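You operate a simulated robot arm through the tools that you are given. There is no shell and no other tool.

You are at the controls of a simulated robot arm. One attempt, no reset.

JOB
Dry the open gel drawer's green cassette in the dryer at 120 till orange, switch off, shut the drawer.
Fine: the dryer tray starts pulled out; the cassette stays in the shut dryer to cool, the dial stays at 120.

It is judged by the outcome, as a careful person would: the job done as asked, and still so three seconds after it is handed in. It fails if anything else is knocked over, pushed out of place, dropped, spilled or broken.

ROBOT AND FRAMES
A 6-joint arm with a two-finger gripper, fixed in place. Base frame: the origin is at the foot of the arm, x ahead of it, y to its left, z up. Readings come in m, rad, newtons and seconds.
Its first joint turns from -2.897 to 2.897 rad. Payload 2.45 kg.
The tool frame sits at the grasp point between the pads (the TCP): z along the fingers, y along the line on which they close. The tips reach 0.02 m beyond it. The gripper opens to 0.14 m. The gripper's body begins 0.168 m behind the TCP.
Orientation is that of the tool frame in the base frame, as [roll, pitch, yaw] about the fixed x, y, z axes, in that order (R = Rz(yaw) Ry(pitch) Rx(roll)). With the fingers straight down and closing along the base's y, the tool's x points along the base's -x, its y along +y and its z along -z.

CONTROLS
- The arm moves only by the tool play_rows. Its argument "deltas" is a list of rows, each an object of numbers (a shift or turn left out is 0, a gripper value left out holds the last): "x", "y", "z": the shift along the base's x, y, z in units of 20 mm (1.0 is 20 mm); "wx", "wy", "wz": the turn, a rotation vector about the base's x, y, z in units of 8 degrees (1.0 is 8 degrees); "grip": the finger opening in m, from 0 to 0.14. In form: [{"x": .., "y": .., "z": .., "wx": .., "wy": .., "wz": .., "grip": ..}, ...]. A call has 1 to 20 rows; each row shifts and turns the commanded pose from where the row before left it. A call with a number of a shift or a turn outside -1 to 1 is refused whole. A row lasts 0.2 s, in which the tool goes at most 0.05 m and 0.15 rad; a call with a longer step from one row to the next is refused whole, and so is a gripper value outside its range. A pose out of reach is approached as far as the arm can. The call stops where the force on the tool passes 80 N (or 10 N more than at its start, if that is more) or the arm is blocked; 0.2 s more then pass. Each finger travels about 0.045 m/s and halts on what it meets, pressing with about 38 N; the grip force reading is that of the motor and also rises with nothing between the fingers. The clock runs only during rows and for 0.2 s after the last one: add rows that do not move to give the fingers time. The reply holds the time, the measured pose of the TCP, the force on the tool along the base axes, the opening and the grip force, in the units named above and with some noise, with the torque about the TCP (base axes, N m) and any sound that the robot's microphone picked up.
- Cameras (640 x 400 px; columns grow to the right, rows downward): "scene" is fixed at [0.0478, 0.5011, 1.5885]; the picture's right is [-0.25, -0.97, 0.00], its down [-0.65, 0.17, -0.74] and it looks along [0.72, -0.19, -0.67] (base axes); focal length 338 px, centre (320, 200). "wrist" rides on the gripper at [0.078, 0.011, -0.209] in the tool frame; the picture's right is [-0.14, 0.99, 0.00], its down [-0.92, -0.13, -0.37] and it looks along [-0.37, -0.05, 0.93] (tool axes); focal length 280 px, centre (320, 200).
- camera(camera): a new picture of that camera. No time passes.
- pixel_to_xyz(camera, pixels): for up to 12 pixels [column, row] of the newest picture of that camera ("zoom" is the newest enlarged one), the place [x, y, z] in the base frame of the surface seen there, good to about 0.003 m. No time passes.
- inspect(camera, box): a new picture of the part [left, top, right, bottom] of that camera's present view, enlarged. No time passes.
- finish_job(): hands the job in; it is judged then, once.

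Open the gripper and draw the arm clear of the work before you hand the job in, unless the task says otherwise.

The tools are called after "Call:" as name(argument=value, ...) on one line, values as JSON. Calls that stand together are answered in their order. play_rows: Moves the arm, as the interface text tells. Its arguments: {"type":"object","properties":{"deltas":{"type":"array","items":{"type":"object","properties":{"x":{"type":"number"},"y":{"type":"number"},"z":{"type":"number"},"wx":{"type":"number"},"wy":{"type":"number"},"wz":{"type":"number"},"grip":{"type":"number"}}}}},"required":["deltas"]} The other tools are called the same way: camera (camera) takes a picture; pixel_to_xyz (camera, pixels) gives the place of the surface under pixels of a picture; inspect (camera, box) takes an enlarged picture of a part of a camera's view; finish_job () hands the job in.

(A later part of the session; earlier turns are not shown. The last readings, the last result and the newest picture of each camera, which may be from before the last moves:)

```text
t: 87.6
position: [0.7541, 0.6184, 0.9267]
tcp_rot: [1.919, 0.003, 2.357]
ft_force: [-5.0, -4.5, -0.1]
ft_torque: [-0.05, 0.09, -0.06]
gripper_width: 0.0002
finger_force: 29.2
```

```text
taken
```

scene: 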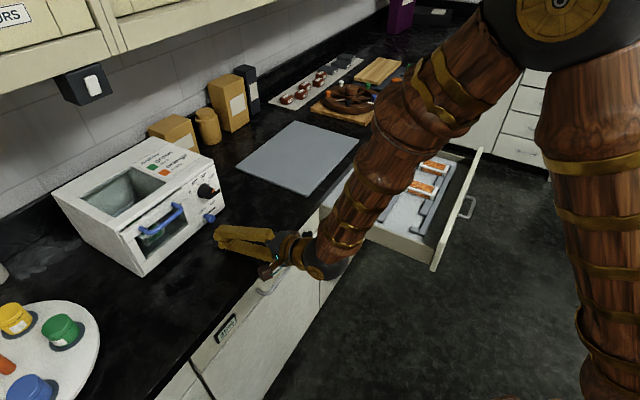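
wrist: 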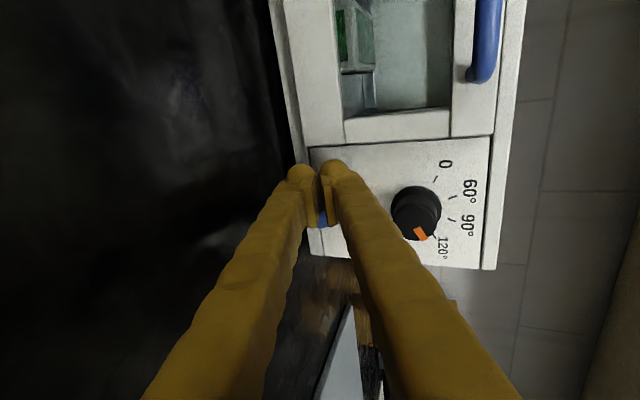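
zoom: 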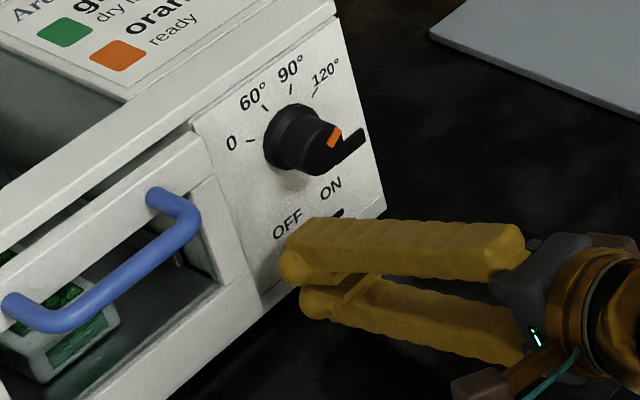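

The switch moves along with the finger (blue at wrist 320,222), small forces only. I continue the push to its end.

Call:
play_rows(deltas=[{"x": 0.12, "y": -0.12}, {"x": 0.12, "y": -0.12}, {"x": 0.12, "y": -0.12}, {"x": 0.1, "y": -0.1}])

Call:
inspect(camera="scene", box=[150, 160, 270, 250])

Call:
inspect(camera="wrist", box=[270, 100, 500, 280])

```text
t: 88.6
position: [0.7632, 0.6116, 0.9279]
tcp_rot: [1.921, 0.003, 2.358]
ft_force: [-1.5, -0.8, -0.4]
ft_torque: [-0.03, 0.04, 0.0]
gripper_width: 0.0001
finger_force: 29.7
```

```text
4.44 times, centred on (210, 205) of scene
```

zoom: 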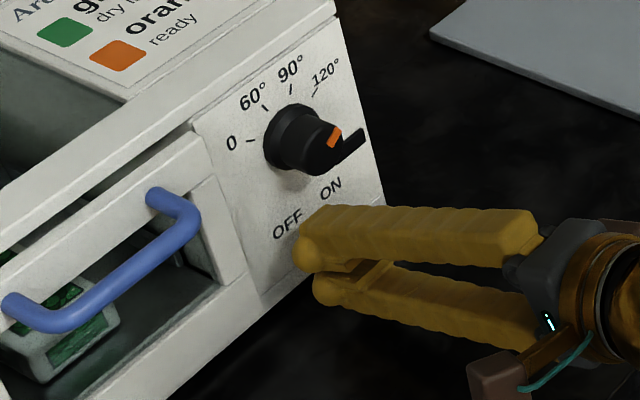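

```text
2.22 times, centred on (385, 190) of wrist
```

zoom: 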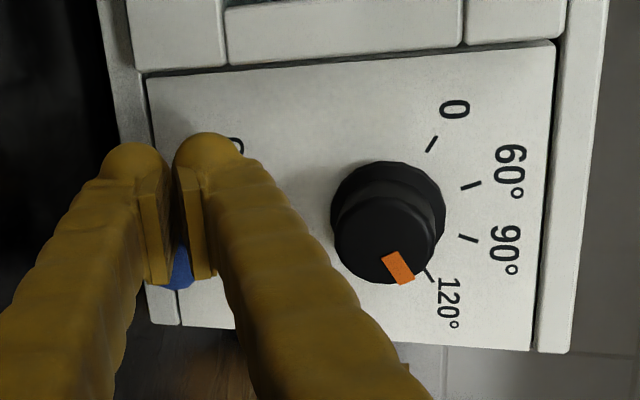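

The dial still reads 120; the switch is almost at ON. I push on in small steps until it meets its stop.

Call:
play_rows(deltas=[{"x": 0.08, "y": -0.08}, {"x": 0.08, "y": -0.08}, {"x": 0.05, "y": -0.05}])

Call:
inspect(camera="scene", box=[150, 160, 270, 250])

```text
t: 89.4
position: [0.7685, 0.6069, 0.9267]
tcp_rot: [1.919, 0.004, 2.358]
ft_force: [-3.8, 1.1, 0.4]
ft_torque: [0.06, 0.04, 0.02]
gripper_width: 0.0
finger_force: 29.3
```

```text
4.44 times, centred on (210, 205) of scene
```

zoom: 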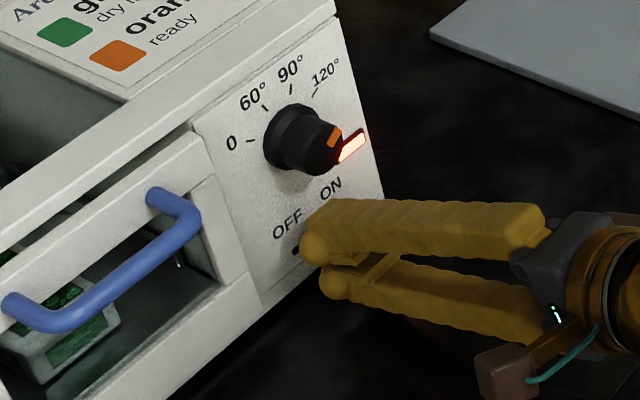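

The lamp lights red: the dryer is on at t ≈ 89 s. I back off from the switch and go round to its right side, to be ready for switching off, watching the cassette.

Call:
play_rows(deltas=[{"x": -0.15, "y": 0.15}, {"x": -0.43, "y": -0.43}, {"x": -0.43, "y": -0.43}, {"x": -0.43, "y": -0.43}, {"x": -0.43, "y": -0.43}, {"x": -0.43, "y": -0.43}, {"x": 0.64, "y": -0.64}, {"x": 0.64, "y": -0.64}, {"x": 0.64, "y": -0.64}, {"x": 0.64, "y": -0.64}, {}])

Call:
inspect(camera="scene", box=[40, 130, 240, 290])

Call:
camera(camera="wrist")

```text
t: 91.8
position: [0.7734, 0.5149, 0.9257]
tcp_rot: [1.921, 0.004, 2.358]
ft_force: [0.2, -0.1, -0.2]
ft_torque: [0.0, 0.01, -0.02]
gripper_width: 0.0
finger_force: 29.3
```

```text
2.50 times, centred on (140, 210) of scene
```

zoom: 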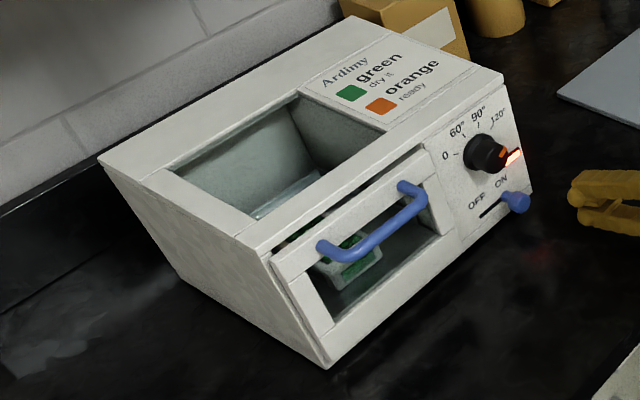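

```text
taken
```

wrist: 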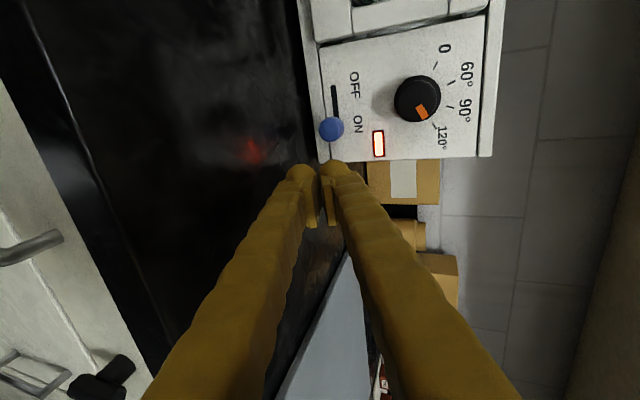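

Dial at 120, lamp lit, switch at ON. While it dries I advance the fingertips beside the switch's right side, leaving a gap, and keep watching the cassette.

Call:
play_rows(deltas=[{"x": 0.43, "y": 0.43}, {"x": 0.43, "y": 0.43}, {"x": 0.43, "y": 0.43}, {"x": 0.43, "y": 0.43}, {"x": 0.43, "y": 0.43}, {}])

Call:
inspect(camera="scene", box=[80, 150, 240, 270])

Call:
camera(camera="wrist")

```text
t: 93.2
position: [0.8178, 0.5588, 0.9269]
tcp_rot: [1.92, 0.003, 2.359]
ft_force: [-0.6, -0.2, -0.5]
ft_torque: [0.0, -0.01, 0.01]
gripper_width: 0.0
finger_force: 30.0
```

```text
3.33 times, centred on (160, 210) of scene
```

zoom: 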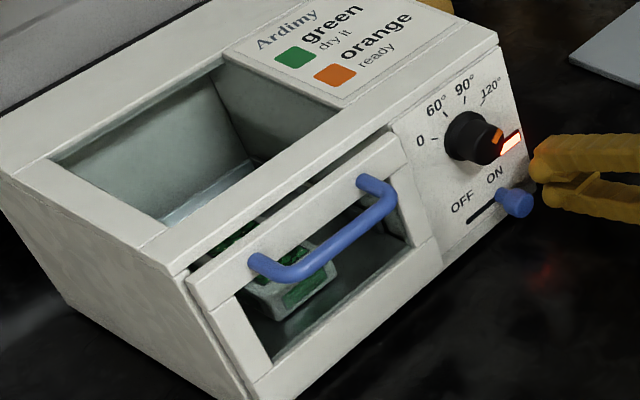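

```text
taken
```

wrist: 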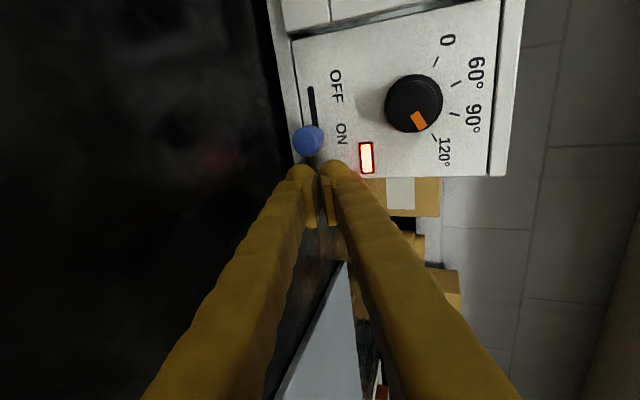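

Fingertips are in place right of the switch; the cassette (scene zoom 300,290) is still green. I wait a couple of seconds and look again.

Call:
play_rows(deltas=[{}, {}, {}, {}, {}, {}, {}, {}, {}, {}])

Call:
inspect(camera="scene", box=[80, 150, 240, 270])

```text
t: 95.4
position: [0.8179, 0.5591, 0.9274]
tcp_rot: [1.92, 0.003, 2.358]
ft_force: [-0.5, 0.4, 1.4]
ft_torque: [-0.02, 0.01, -0.02]
gripper_width: 0.0
finger_force: 29.4
```

```text
3.33 times, centred on (160, 210) of scene
```

zoom: 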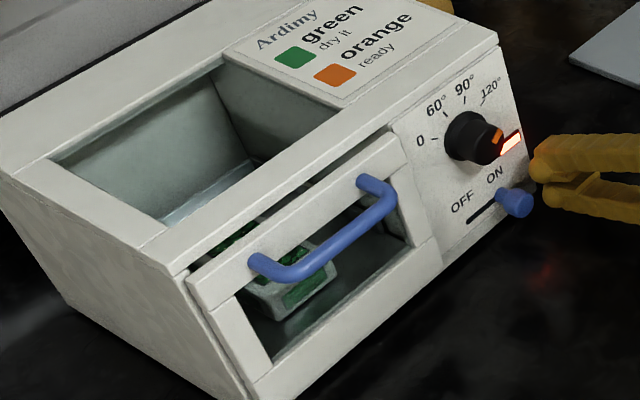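

Still green after about 6 s of heating. I wait on, checking at short intervals.

Call:
play_rows(deltas=[{}, {}, {}, {}, {}, {}, {}, {}, {}, {}, {}, {}, {}, {}, {}])

Call:
inspect(camera="scene", box=[80, 150, 240, 270])

```text
t: 98.6
position: [0.8171, 0.557, 0.9265]
tcp_rot: [1.919, 0.003, 2.357]
ft_force: [-0.3, 0.7, -0.4]
ft_torque: [-0.01, 0.01, 0.0]
gripper_width: 0.0
finger_force: 29.5
```

```text
3.33 times, centred on (160, 210) of scene
```

zoom: 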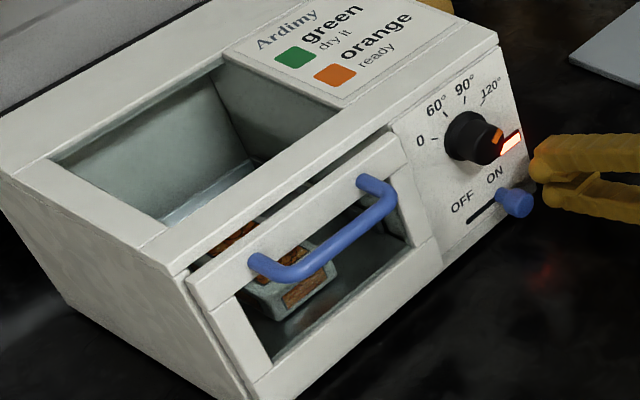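

The cassette has changed from green to orange-brown in the shade; I enlarge to be sure before switching off (no time passes).

Call:
inspect(camera="scene", box=[125, 195, 185, 245])

```text
8.00 times, centred on (155, 220) of scene
```

zoom: 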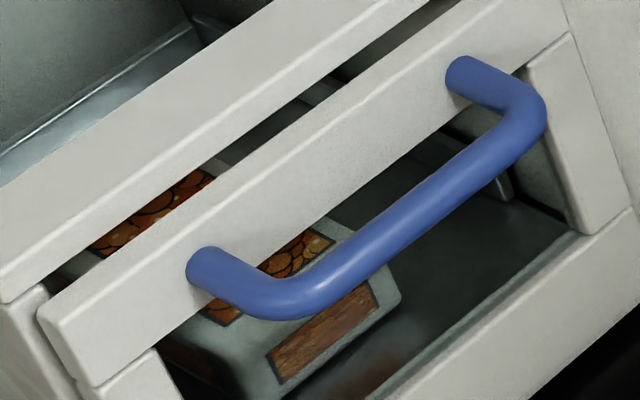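

The beads are orange (shaded, matching the ready cassettes). I switch off now: push the switch left from its right side.

Call:
play_rows(deltas=[{"x": -0.18, "y": 0.18}, {"x": -0.18, "y": 0.18}, {"x": -0.14, "y": 0.14}, {"x": -0.14, "y": 0.14}, {"x": -0.14, "y": 0.14}, {"x": -0.14, "y": 0.14}, {"x": -0.14, "y": 0.14}, {"x": -0.14, "y": 0.14}, {"x": -0.14, "y": 0.14}, {"x": -0.14, "y": 0.14}, {"x": -0.12, "y": 0.12}, {"x": -0.1, "y": 0.1}])

Call:
inspect(camera="scene", box=[80, 150, 240, 270])

Call:
camera(camera="wrist")

```text
t: 101.2
position: [0.782, 0.5931, 0.9272]
tcp_rot: [1.918, 0.004, 2.357]
ft_force: [0.7, -6.5, 0.4]
ft_torque: [-0.08, 0.02, 0.04]
gripper_width: 0.0
finger_force: 29.2
```

```text
3.33 times, centred on (160, 210) of scene
```

zoom: 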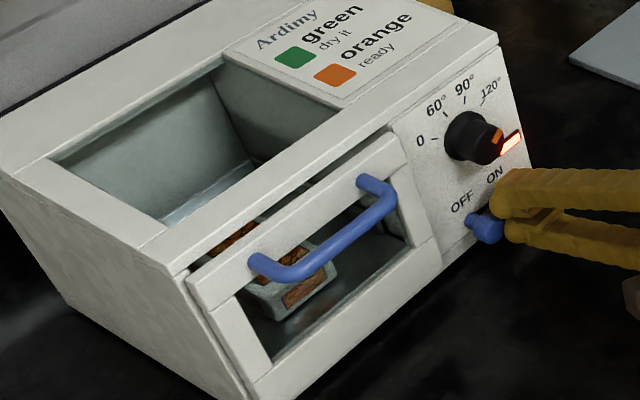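

```text
taken
```

wrist: 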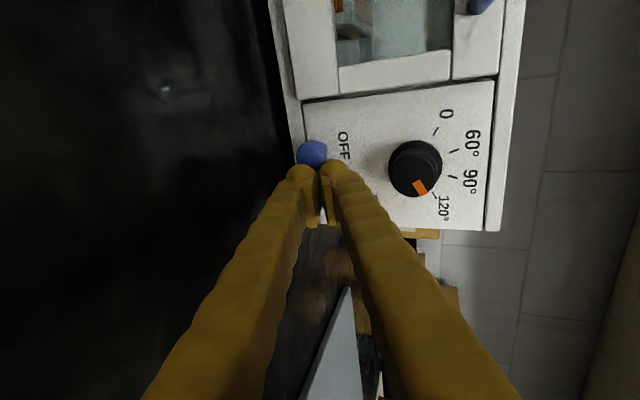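

The switch is near OFF but the lamp is still lit; I push on in small steps.

Call:
play_rows(deltas=[{"x": -0.09, "y": 0.09}, {"x": -0.09, "y": 0.09}])

Call:
inspect(camera="scene", box=[80, 150, 240, 270])

```text
t: 101.8
position: [0.7794, 0.5952, 0.9267]
tcp_rot: [1.923, 0.002, 2.355]
ft_force: [-4.8, -42.8, 0.2]
ft_torque: [-0.42, 0.14, 0.01]
gripper_width: 0.0061
finger_force: 29.2
```

```text
3.33 times, centred on (160, 210) of scene
```

zoom: 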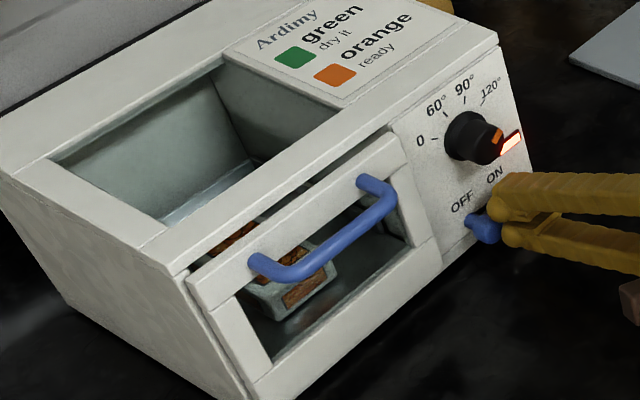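

The switch knob is back at its original OFF place (scene ≈ 209,218) with resistance at the stop, yet the lamp still glows. I relax the push slightly and look closely.

Call:
play_rows(deltas=[{"x": 0.1, "y": -0.1}, {"x": 0.05, "y": -0.05}])

Call:
inspect(camera="scene", box=[185, 180, 245, 230])

Call:
inspect(camera="wrist", box=[270, 80, 450, 240])

```text
t: 102.4
position: [0.7796, 0.5931, 0.9266]
tcp_rot: [1.921, 0.004, 2.359]
ft_force: [-44.7, -41.2, 0.0]
ft_torque: [-0.47, 0.46, 0.85]
gripper_width: 0.0057
finger_force: 29.2
```

```text
8.00 times, centred on (215, 205) of scene
```

zoom: 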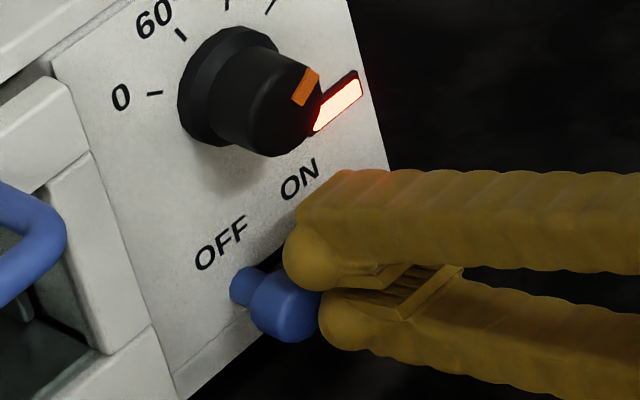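

```text
2.50 times, centred on (360, 160) of wrist
```

zoom: 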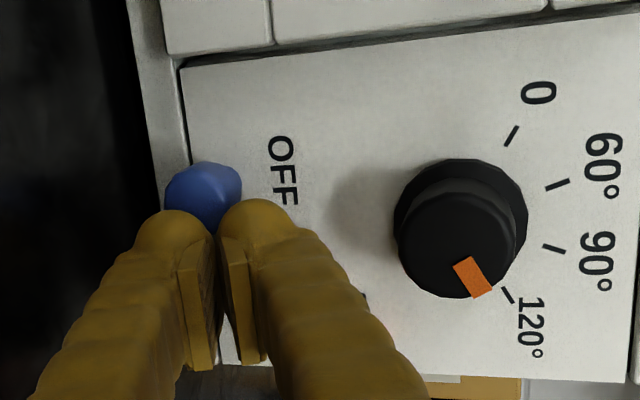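

The cap has wedged into the groove between the two fingertip bulbs, so the push slips. I back off to the right, and will re-approach about 5 mm higher so one finger bears squarely on the cap.

Call:
play_rows(deltas=[{"x": -0.3, "y": -0.3}, {"x": -0.43, "y": -0.43}, {"x": 0.25, "y": -0.25}, {"x": 0.25, "y": -0.25}, {}])

Call:
inspect(camera="scene", box=[185, 180, 245, 230])

Call:
inspect(camera="wrist", box=[270, 80, 450, 240])

```text
t: 103.6
position: [0.7778, 0.5681, 0.9264]
tcp_rot: [1.919, 0.005, 2.358]
ft_force: [-0.4, 0.0, 0.0]
ft_torque: [0.02, 0.02, -0.01]
gripper_width: 0.0001
finger_force: 29.4
```

```text
8.00 times, centred on (215, 205) of scene
```

zoom: 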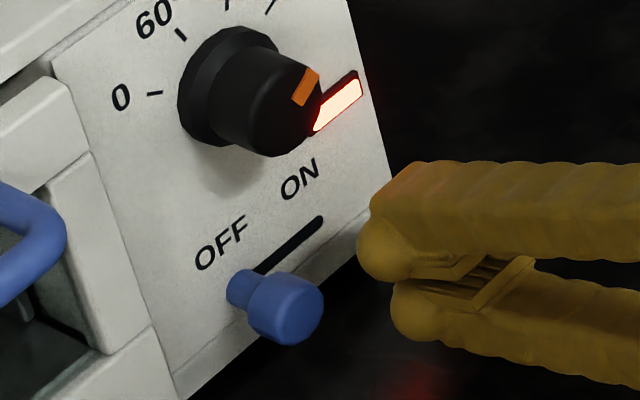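

```text
2.50 times, centred on (360, 160) of wrist
```

zoom: 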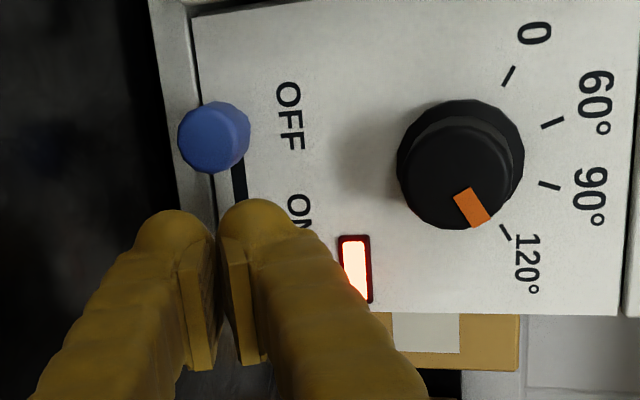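

The knob looks very near its original OFF place, but the lamp is on. I take the same 10× view as before the switching to compare positions exactly.

Call:
inspect(camera="scene", box=[185, 190, 235, 230])

Call:
inspect(camera="scene", box=[125, 195, 185, 245])

```text
10.00 times, centred on (210, 210) of scene
```

zoom: 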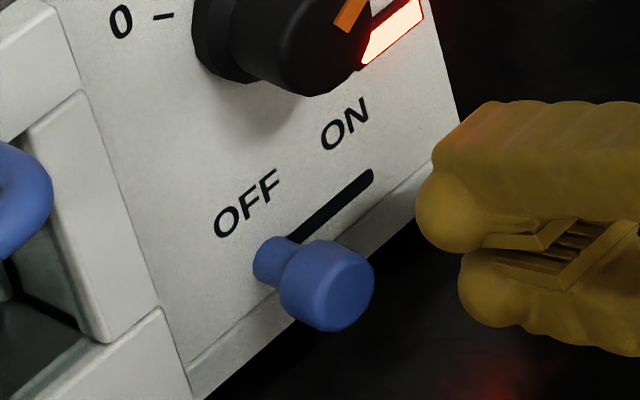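

```text
8.00 times, centred on (155, 220) of scene
```

zoom: 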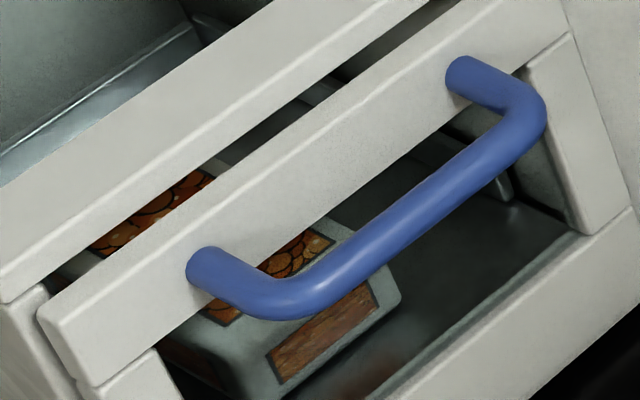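

The knob's picture is the same as before the switching, but the lamp says the switch hasn't clicked over yet. I raise 5 mm, come alongside again and push firmly left to the stop with one finger.

Call:
play_rows(deltas=[{"z": 0.25}, {"x": 0.4, "y": 0.4}, {"x": 0.36, "y": 0.36}, {"x": -0.12, "y": 0.12}, {"x": -0.12, "y": 0.12}, {"x": -0.12, "y": 0.12}, {"x": -0.12, "y": 0.12}, {"x": -0.08, "y": 0.08}])

Call:
inspect(camera="scene", box=[185, 180, 245, 230])

Call:
inspect(camera="wrist", box=[270, 80, 450, 240])

```text
t: 105.4
position: [0.7803, 0.5937, 0.9309]
tcp_rot: [1.921, 0.003, 2.357]
ft_force: [1.0, -22.4, 1.5]
ft_torque: [-0.24, -0.01, 0.0]
gripper_width: 0.0002
finger_force: 29.3
```

```text
8.00 times, centred on (215, 205) of scene
```

zoom: 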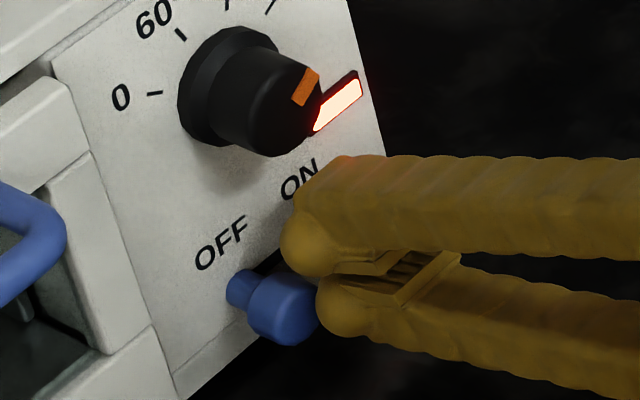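

```text
2.50 times, centred on (360, 160) of wrist
```

zoom: 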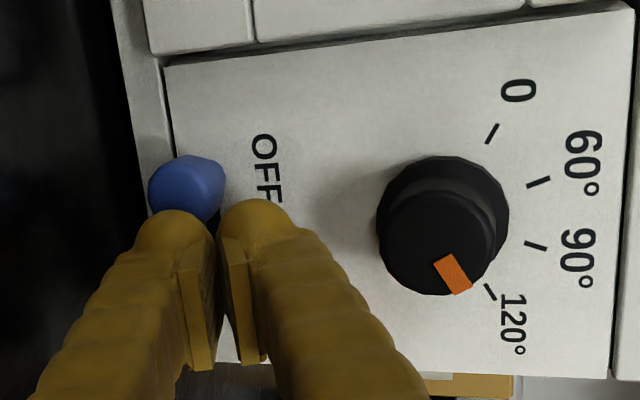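

One finger now bears on the cap (Fu ≈ 16 N). I press a bit further to the stop.

Call:
play_rows(deltas=[{"x": -0.08, "y": 0.08}, {"x": -0.06, "y": 0.06}, {}])

Call:
inspect(camera="scene", box=[185, 180, 245, 230])

```text
t: 106.2
position: [0.7783, 0.5957, 0.9303]
tcp_rot: [1.923, 0.005, 2.358]
ft_force: [-31.7, -72.2, 5.1]
ft_torque: [-0.8, 0.35, 0.43]
gripper_width: 0.0
finger_force: 29.8
```

```text
8.00 times, centred on (215, 205) of scene
```

zoom: 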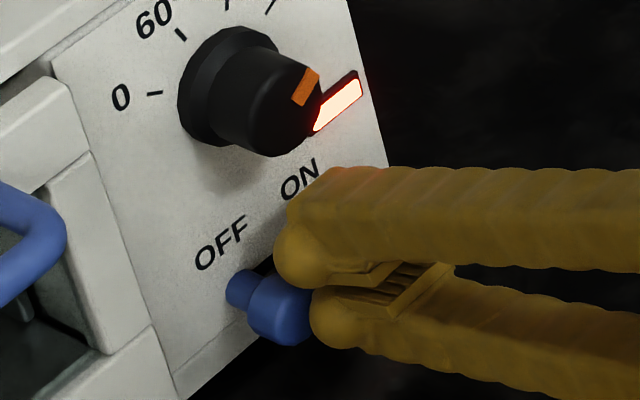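

The push now gives a firm stop (29 N in u) with the knob exactly at its first OFF place. I back off and watch whether the lamp goes out after a moment.

Call:
play_rows(deltas=[{"x": -0.2, "y": -0.2}, {"x": -0.4, "y": -0.4}, {"x": -0.4, "y": -0.4}, {"x": 0.2, "y": -0.2}, {}, {}, {}])

Call:
inspect(camera="scene", box=[185, 190, 235, 230])

Call:
inspect(camera="scene", box=[80, 150, 240, 270])

Call:
camera(camera="wrist")

```text
t: 107.8
position: [0.7628, 0.5721, 0.932]
tcp_rot: [1.92, 0.004, 2.358]
ft_force: [-0.4, 0.1, 0.5]
ft_torque: [-0.01, -0.01, 0.03]
gripper_width: 0.0001
finger_force: 29.6
```

```text
10.00 times, centred on (210, 210) of scene
```

zoom: 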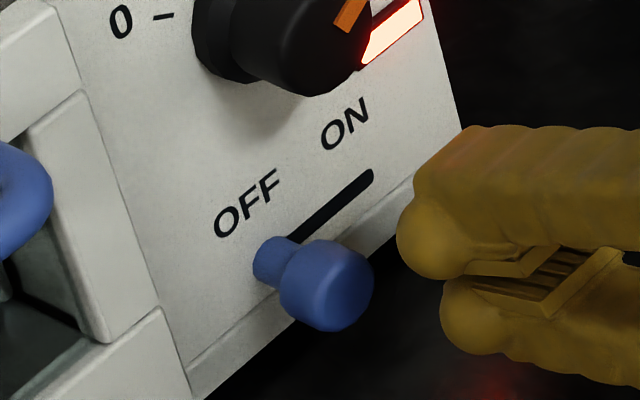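

```text
3.33 times, centred on (160, 210) of scene
```

zoom: 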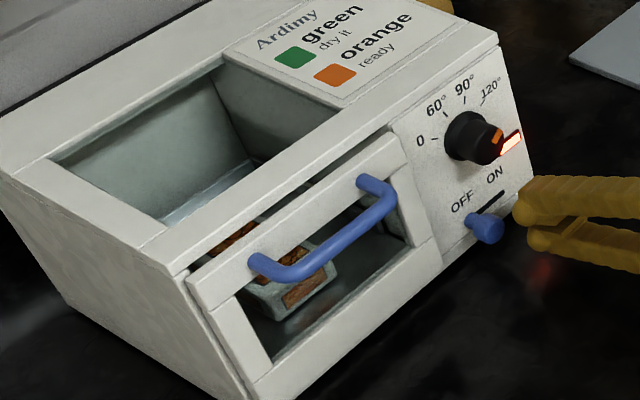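

```text
taken
```

wrist: 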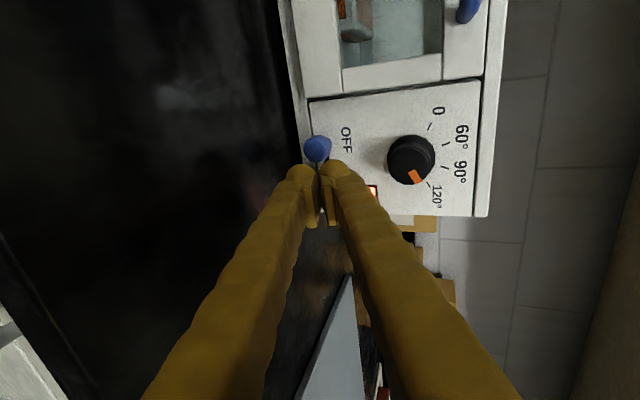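

The lamp is still lit with the switch at OFF. I give it two more seconds and enlarge the lamp to see whether it is fading.

Call:
play_rows(deltas=[{}, {}, {}, {}, {}, {}, {}, {}])

Call:
inspect(camera="scene", box=[185, 165, 245, 215])

Call:
inspect(camera="scene", box=[125, 195, 185, 245])

```text
t: 109.6
position: [0.7632, 0.5732, 0.9314]
tcp_rot: [1.921, 0.003, 2.358]
ft_force: [0.3, 0.1, -0.7]
ft_torque: [0.03, -0.02, 0.03]
gripper_width: 0.0
finger_force: 29.8
```

```text
8.00 times, centred on (215, 190) of scene
```

zoom: 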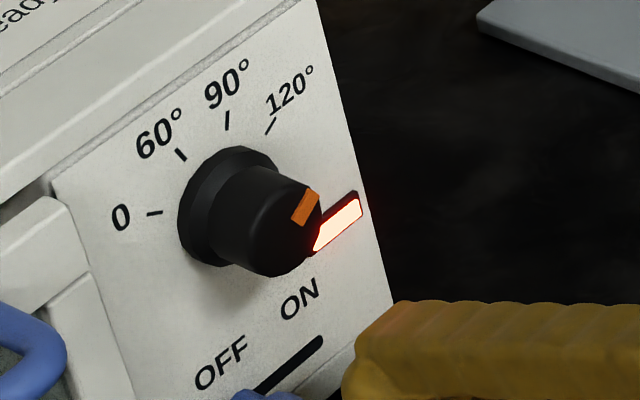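

```text
8.00 times, centred on (155, 220) of scene
```

zoom: 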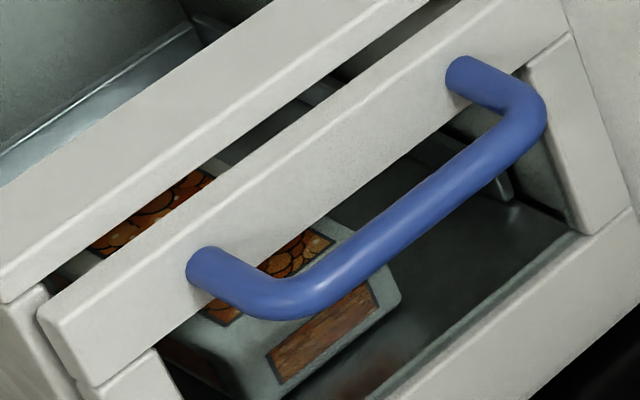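

The lamp stays fully lit, so the dryer is still on. The last push was riding on the rounded fingertip ends (large −v force); I go in about 1 cm deeper so the flank of the finger meets the cap, and push left again.

Call:
play_rows(deltas=[{"x": 0.3, "y": -0.3}, {"x": 0.36, "y": 0.36}, {"x": 0.36, "y": 0.36}, {"x": 0.36, "y": 0.36}, {"x": 0.32, "y": 0.32}, {"x": -0.12, "y": 0.12}, {"x": -0.12, "y": 0.12}, {"x": -0.1, "y": 0.1}, {"x": -0.1, "y": 0.1}])

Call:
inspect(camera="scene", box=[185, 180, 245, 230])

Call:
inspect(camera="wrist", box=[270, 80, 450, 240])

```text
t: 111.6
position: [0.7936, 0.5983, 0.9322]
tcp_rot: [1.919, 0.002, 2.347]
ft_force: [10.1, -9.3, 1.5]
ft_torque: [-0.11, -0.11, -0.13]
gripper_width: 0.0
finger_force: 29.9
stopped in row 9: the force on the tool passed its limit at 89 N (the readings are from after the stop); the commanded pose is now the measured one
```

```text
8.00 times, centred on (215, 205) of scene
```

zoom: 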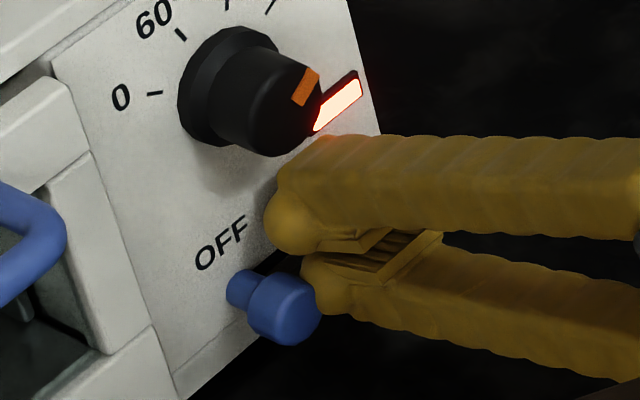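

```text
2.50 times, centred on (360, 160) of wrist
```

zoom: 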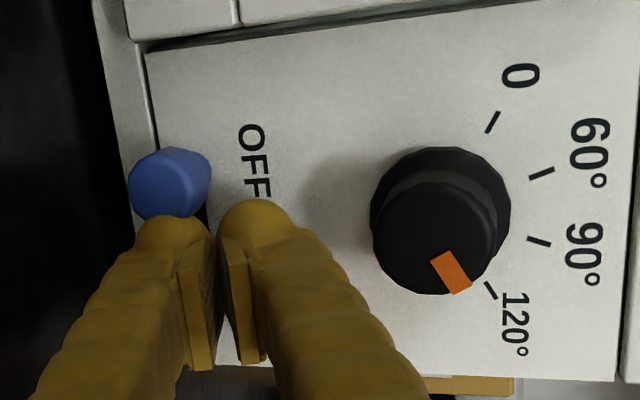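

The switch is hard against its OFF stop (89 N) yet the lamp stays lit, so the OFF did not take; a careful person would work the switch again. I back off, and turn the hand so the fingers can straddle the cap left and right and move it firmly both ways.

Call:
play_rows(deltas=[{"x": 0.3, "y": -0.3}, {"x": -0.5, "y": -0.5}, {"x": -0.8, "y": -0.8, "z": 0.2}, {"x": -0.8, "y": -0.8, "z": 0.2}, {"x": -0.8, "y": -0.8, "z": 0.2}, {}])

Call:
inspect(camera="scene", box=[40, 130, 260, 290])

```text
t: 113.0
position: [0.7416, 0.5347, 0.9427]
tcp_rot: [1.919, 0.0, 2.349]
ft_force: [0.3, -0.8, -0.2]
ft_torque: [-0.01, 0.02, 0.02]
gripper_width: 0.0
finger_force: 29.6
```

```text
2.50 times, centred on (150, 210) of scene
```

zoom: 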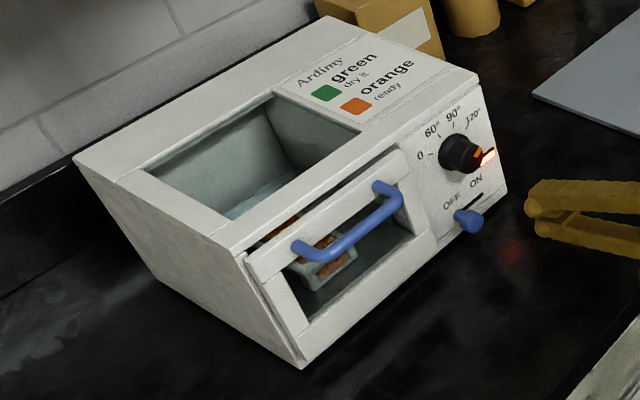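

The cassette is orange and the dryer hasn't moved. I roll the hand 90° about its own axis and open the fingers to straddle the switch cap.

Call:
play_rows(deltas=[{"wx": -0.663, "wy": -0.666, "wz": 0.39, "grip": 0.045}, {"wx": -0.663, "wy": -0.666, "wz": 0.341}, {"wx": -0.663, "wy": -0.666, "wz": 0.341}, {"wx": -0.663, "wy": -0.666, "wz": 0.341}, {"wx": -0.663, "wy": -0.666, "wz": 0.341}, {"wx": -0.663, "wy": -0.666, "wz": 0.341}, {"wx": -0.663, "wy": -0.666, "wz": 0.341}, {"wx": -0.663, "wy": -0.666, "wz": 0.341}, {"wx": -0.663, "wy": -0.666, "wz": 0.341}, {"wx": -0.663, "wy": -0.666, "wz": 0.341}, {"wx": -0.663, "wy": -0.666, "wz": 0.341}, {"wx": -0.166, "wy": -0.166, "wz": 0.085}, {"x": -0.17, "y": 0.8, "z": -0.3}, {"x": -0.17, "y": 0.8, "z": -0.3}, {"x": -0.17, "y": 0.8, "z": -0.3}, {}])

Call:
camera(camera="wrist")

Call:
camera(camera="scene")

```text
t: 116.4
position: [0.7293, 0.583, 0.9249]
tcp_rot: [3.142, 1.227, -2.352]
ft_force: [-0.2, 0.4, 0.4]
ft_torque: [0.01, 0.01, 0.0]
gripper_width: 0.045
finger_force: 0.1
```

```text
taken
```

wrist: 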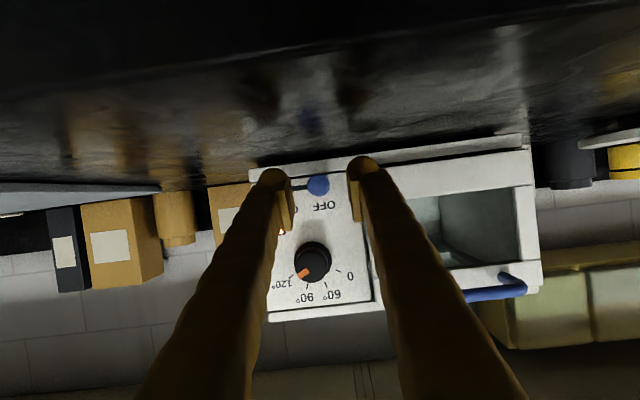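

```text
taken
```

scene: 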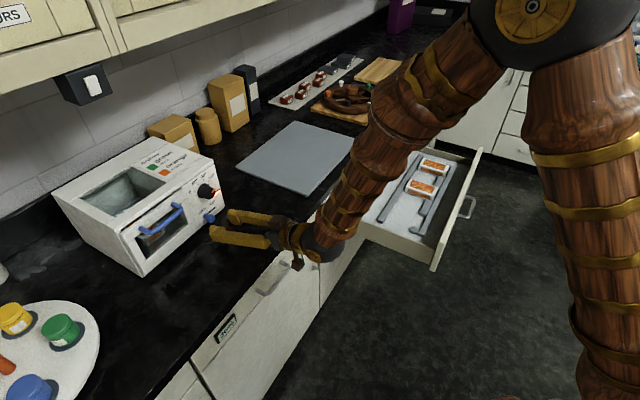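

The blue cap (wrist 318,185) lies centrally between the open fingers. I advance so the pads straddle it and close on it.

Call:
play_rows(deltas=[{"x": 0.36, "y": 0.36, "z": -0.05}, {"x": 0.36, "y": 0.36, "z": -0.05}, {"x": 0.36, "y": 0.36}, {"x": 0.36, "y": 0.36}, {"x": 0.33, "y": 0.33}, {}])

Call:
camera(camera="wrist")

Call:
inspect(camera="scene", box=[170, 170, 270, 250])

```text
t: 117.8
position: [0.7678, 0.6192, 0.9237]
tcp_rot: [3.141, 1.226, -2.35]
ft_force: [-0.2, 0.7, 0.3]
ft_torque: [0.03, 0.0, -0.01]
gripper_width: 0.0449
finger_force: 0.0
```

```text
taken
```

wrist: 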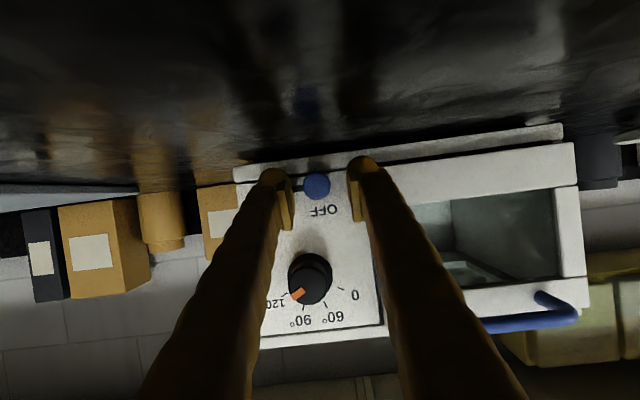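

```text
5.00 times, centred on (220, 210) of scene
```

zoom: 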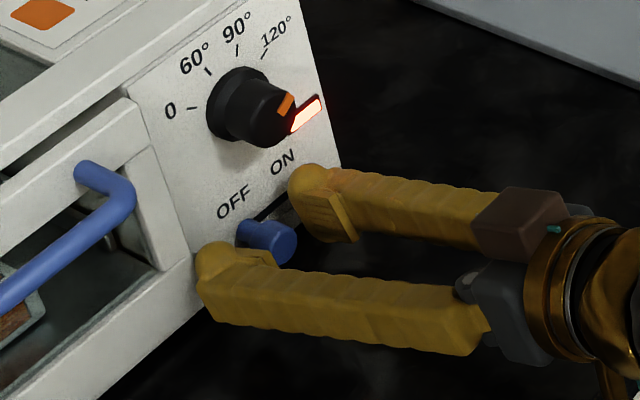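

Well straddled. I close on the cap and slide it right to ON.

Call:
play_rows(deltas=[{"grip": 0.03}, {"grip": 0.015}, {"grip": 0.015}, {"x": 0.15, "y": -0.15}, {"x": 0.2, "y": -0.2}, {"x": 0.2, "y": -0.2}, {"x": 0.2, "y": -0.2}, {"x": 0.2, "y": -0.2}, {"x": 0.2, "y": -0.2}, {"x": 0.1, "y": -0.1}])

Call:
inspect(camera="scene", box=[170, 170, 270, 250])

```text
t: 120.0
position: [0.7917, 0.5931, 0.9231]
tcp_rot: [3.141, 1.224, -2.349]
ft_force: [14.1, 12.8, -10.7]
ft_torque: [0.07, -0.14, 0.01]
gripper_width: 0.0214
finger_force: 45.1
```

```text
5.00 times, centred on (220, 210) of scene
```

zoom: 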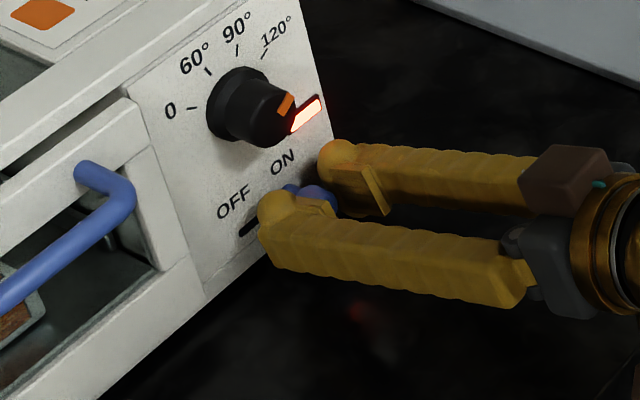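

The switch is at the ON end. I now slide it back left to OFF with the cap held, firmly to the stop.

Call:
play_rows(deltas=[{"x": -0.2, "y": 0.2}, {"x": -0.2, "y": 0.2}, {"x": -0.2, "y": 0.2}, {"x": -0.2, "y": 0.2}, {"x": -0.2, "y": 0.2}, {"x": -0.15, "y": 0.15}, {"x": -0.1, "y": 0.1}, {"x": -0.06, "y": 0.06}])

Call:
inspect(camera="scene", box=[170, 170, 270, 250])

```text
t: 121.8
position: [0.7688, 0.6169, 0.9236]
tcp_rot: [3.137, 1.225, -2.36]
ft_force: [39.8, -27.1, -2.9]
ft_torque: [-0.27, -0.29, -0.38]
gripper_width: 0.0218
finger_force: 45.2
```

```text
5.00 times, centred on (220, 210) of scene
```

zoom: 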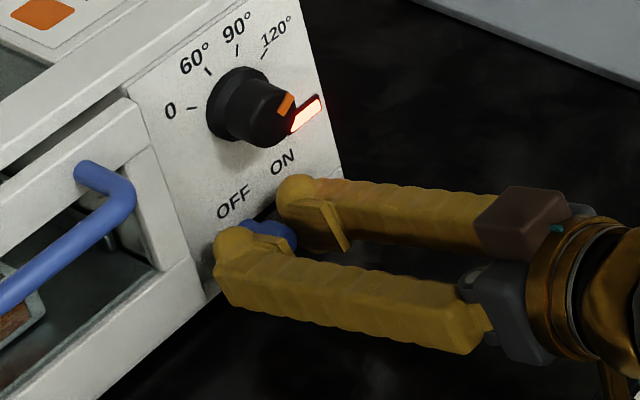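

At the OFF stop again (47 N) and the lamp is still lit. I let go of the cap and watch for some seconds, in case the lamp shows residual heat.

Call:
play_rows(deltas=[{"x": 0.05, "y": -0.05, "grip": 0.03}, {"grip": 0.045}, {}, {}, {}, {}, {}, {}, {}, {}])

Call:
inspect(camera="scene", box=[80, 150, 240, 270])

Call:
inspect(camera="scene", box=[185, 165, 245, 215])

```text
t: 124.0
position: [0.7661, 0.6193, 0.9234]
tcp_rot: [-3.141, 1.226, -2.351]
ft_force: [0.0, 0.3, -0.3]
ft_torque: [-0.05, 0.0, -0.03]
gripper_width: 0.0449
finger_force: 0.0
```

```text
3.33 times, centred on (160, 210) of scene
```

zoom: 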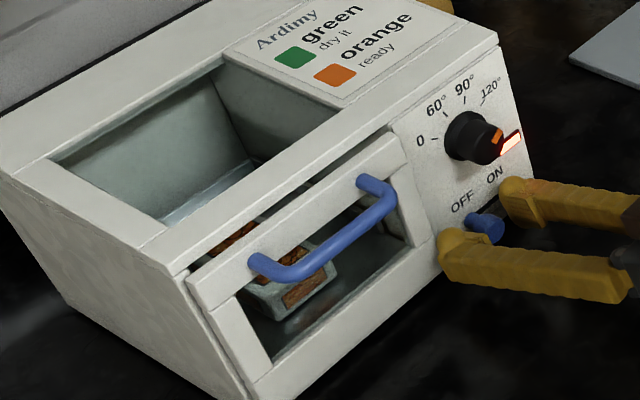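

```text
8.00 times, centred on (215, 190) of scene
```

zoom: 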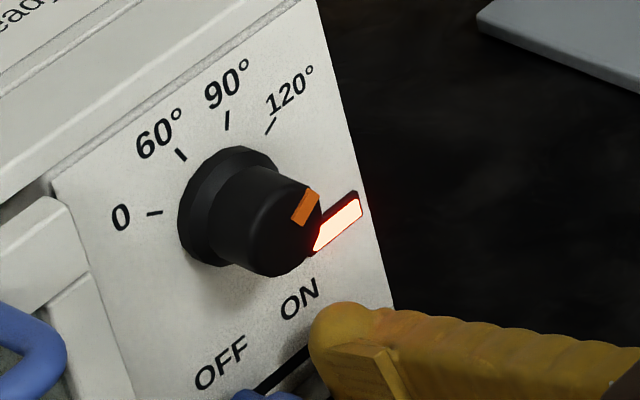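

The lamp remains fully lit, so the dryer's own switch does not cut it. I look for another cut-off: the black box with a white piece under the cupboard (scene 85,85).

Call:
inspect(camera="scene", box=[40, 50, 130, 120])

Call:
inspect(camera="scene", box=[0, 0, 200, 130])

Call:
camera(camera="scene")

Call:
camera(camera="wrist")

```text
5.71 times, centred on (85, 85) of scene
```

zoom: 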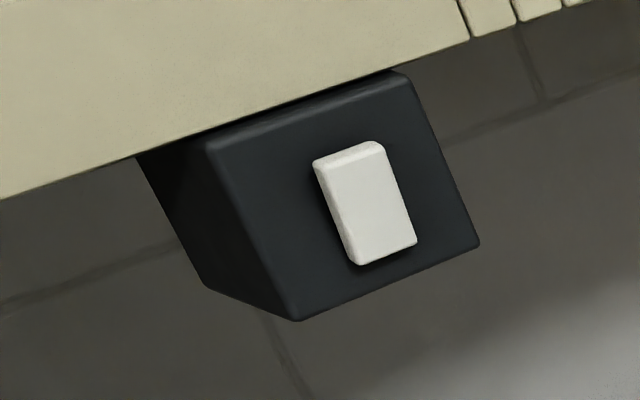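

```text
3.08 times, centred on (100, 65) of scene
```

zoom: 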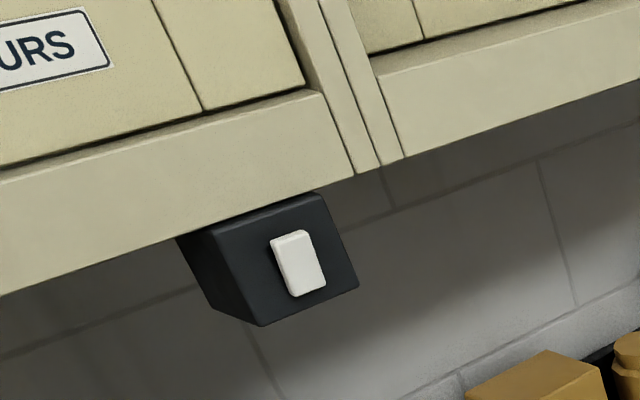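

```text
taken
```

scene: 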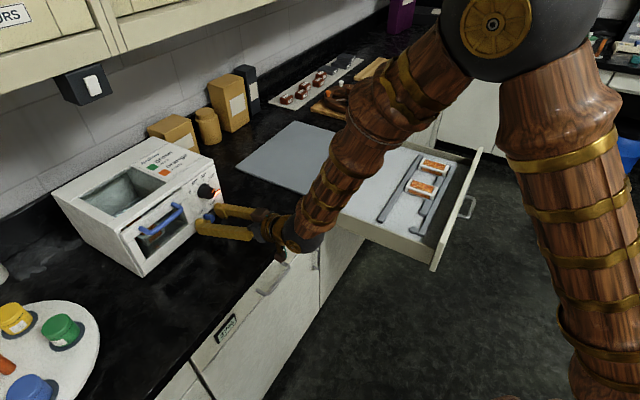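

```text
taken
```

wrist: 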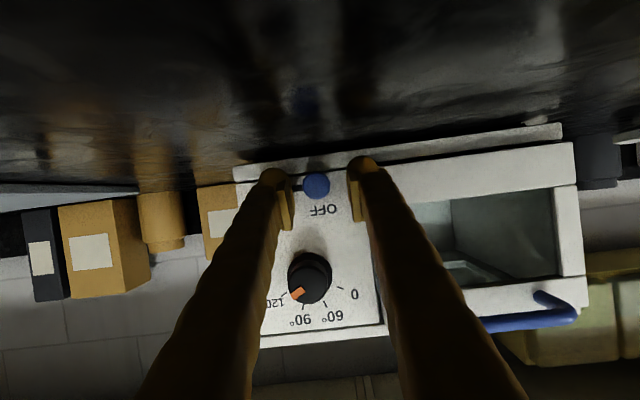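

There is a rocker switch on a black box right above the dryer, probably its supply isolator. I measure its box and rocker to understand its state and shape (no time passes).

Call:
inspect(camera="scene", box=[40, 50, 130, 120])

Call:
pixel_to_xyz(camera="zoom", pixels=[[215, 150], [395, 85], [475, 240], [300, 315], [320, 165], [380, 150], [410, 240], [362, 258], [365, 200], [345, 180], [390, 225], [205, 275]])

Call:
pixel_to_xyz(camera="zoom", pixels=[[350, 158], [352, 172], [375, 235], [385, 250], [340, 210], [400, 200], [280, 230], [430, 220], [300, 140], [340, 290], [150, 160], [100, 120]])

```text
5.71 times, centred on (85, 85) of scene
```

zoom: 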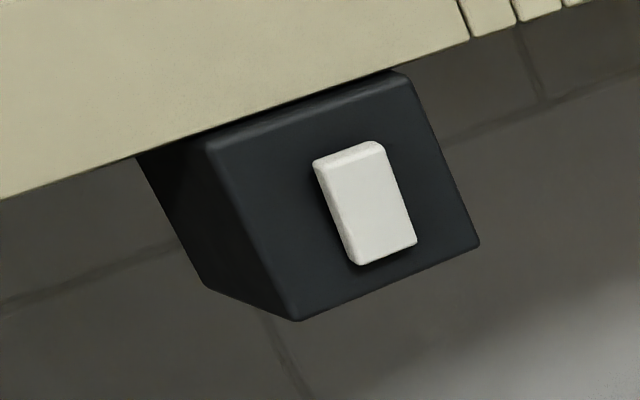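

```text
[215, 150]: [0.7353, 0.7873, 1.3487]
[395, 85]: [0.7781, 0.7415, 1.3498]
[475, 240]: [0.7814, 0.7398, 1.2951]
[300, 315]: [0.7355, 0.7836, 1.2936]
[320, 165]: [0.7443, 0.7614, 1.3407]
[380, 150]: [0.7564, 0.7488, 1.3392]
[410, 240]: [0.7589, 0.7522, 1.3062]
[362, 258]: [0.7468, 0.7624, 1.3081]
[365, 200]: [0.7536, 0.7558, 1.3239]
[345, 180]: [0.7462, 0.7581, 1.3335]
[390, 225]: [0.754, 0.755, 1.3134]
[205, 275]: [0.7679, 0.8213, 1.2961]
```

```text
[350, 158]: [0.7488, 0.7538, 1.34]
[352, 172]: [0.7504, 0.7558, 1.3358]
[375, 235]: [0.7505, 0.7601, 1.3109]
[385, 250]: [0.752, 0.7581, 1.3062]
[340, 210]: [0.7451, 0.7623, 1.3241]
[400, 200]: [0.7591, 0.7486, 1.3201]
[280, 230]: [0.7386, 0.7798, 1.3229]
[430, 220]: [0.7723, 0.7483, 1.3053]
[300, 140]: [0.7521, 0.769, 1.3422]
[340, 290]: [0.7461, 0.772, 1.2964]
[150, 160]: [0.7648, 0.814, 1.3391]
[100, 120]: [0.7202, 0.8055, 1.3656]
```

The rocker's upper end stands out (v ≈ 1.063) and its lower end is pressed in (v ≈ 1.068), i.e. it is in its lower/ON state: it looks like the dryer's supply isolator. I withdraw from the switch straight back, then rise and roll the hand back, checking the lamp again.

Call:
play_rows(deltas=[{"x": -0.4, "y": -0.4}, {"x": -0.7, "y": -0.7}, {"x": -0.7, "y": -0.7}, {"x": -0.7, "y": -0.7}, {"x": -0.5, "y": -0.5}, {"wx": 0.663, "wy": 0.666, "wz": -0.341, "z": 0.5, "grip": 0.0}, {"wx": 0.663, "wy": 0.666, "wz": -0.341, "z": 0.8}, {"wx": 0.663, "wy": 0.666, "wz": -0.341, "z": 0.8}, {"wx": 0.663, "wy": 0.666, "wz": -0.341, "z": 0.8}, {"wx": 0.663, "wy": 0.666, "wz": -0.341, "z": 0.8}, {"wx": 0.663, "wy": 0.666, "wz": -0.341, "z": 0.8}, {"wx": 0.663, "wy": 0.666, "wz": -0.341, "z": 0.8}, {"wx": 0.663, "wy": 0.666, "wz": -0.341, "z": 0.8}, {"wx": 0.663, "wy": 0.666, "wz": -0.341, "z": 0.8}, {"wx": 0.663, "wy": 0.666, "wz": -0.341, "z": 0.8}, {"wx": 0.663, "wy": 0.666, "wz": -0.341, "z": 0.8}, {}])

Call:
inspect(camera="scene", box=[40, 130, 260, 290])

Call:
camera(camera="wrist")

```text
t: 127.6
position: [0.7077, 0.5593, 1.0945]
tcp_rot: [1.919, 0.033, 2.368]
ft_force: [-0.1, -0.5, -0.3]
ft_torque: [0.0, -0.01, -0.01]
gripper_width: 0.0001
finger_force: 29.3
```

```text
2.50 times, centred on (150, 210) of scene
```

zoom: 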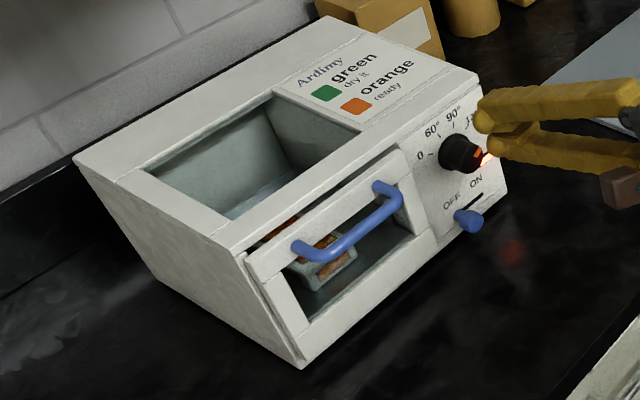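

```text
taken
```

wrist: 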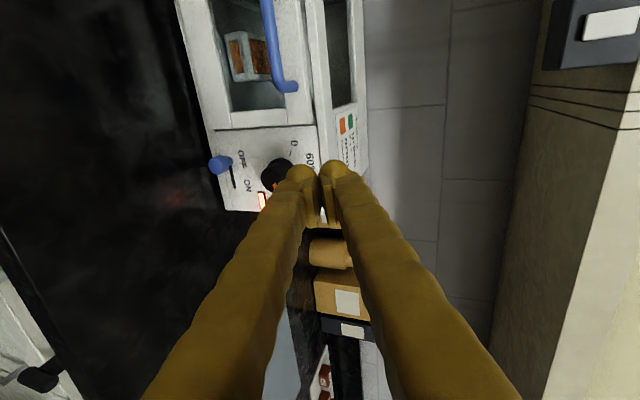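

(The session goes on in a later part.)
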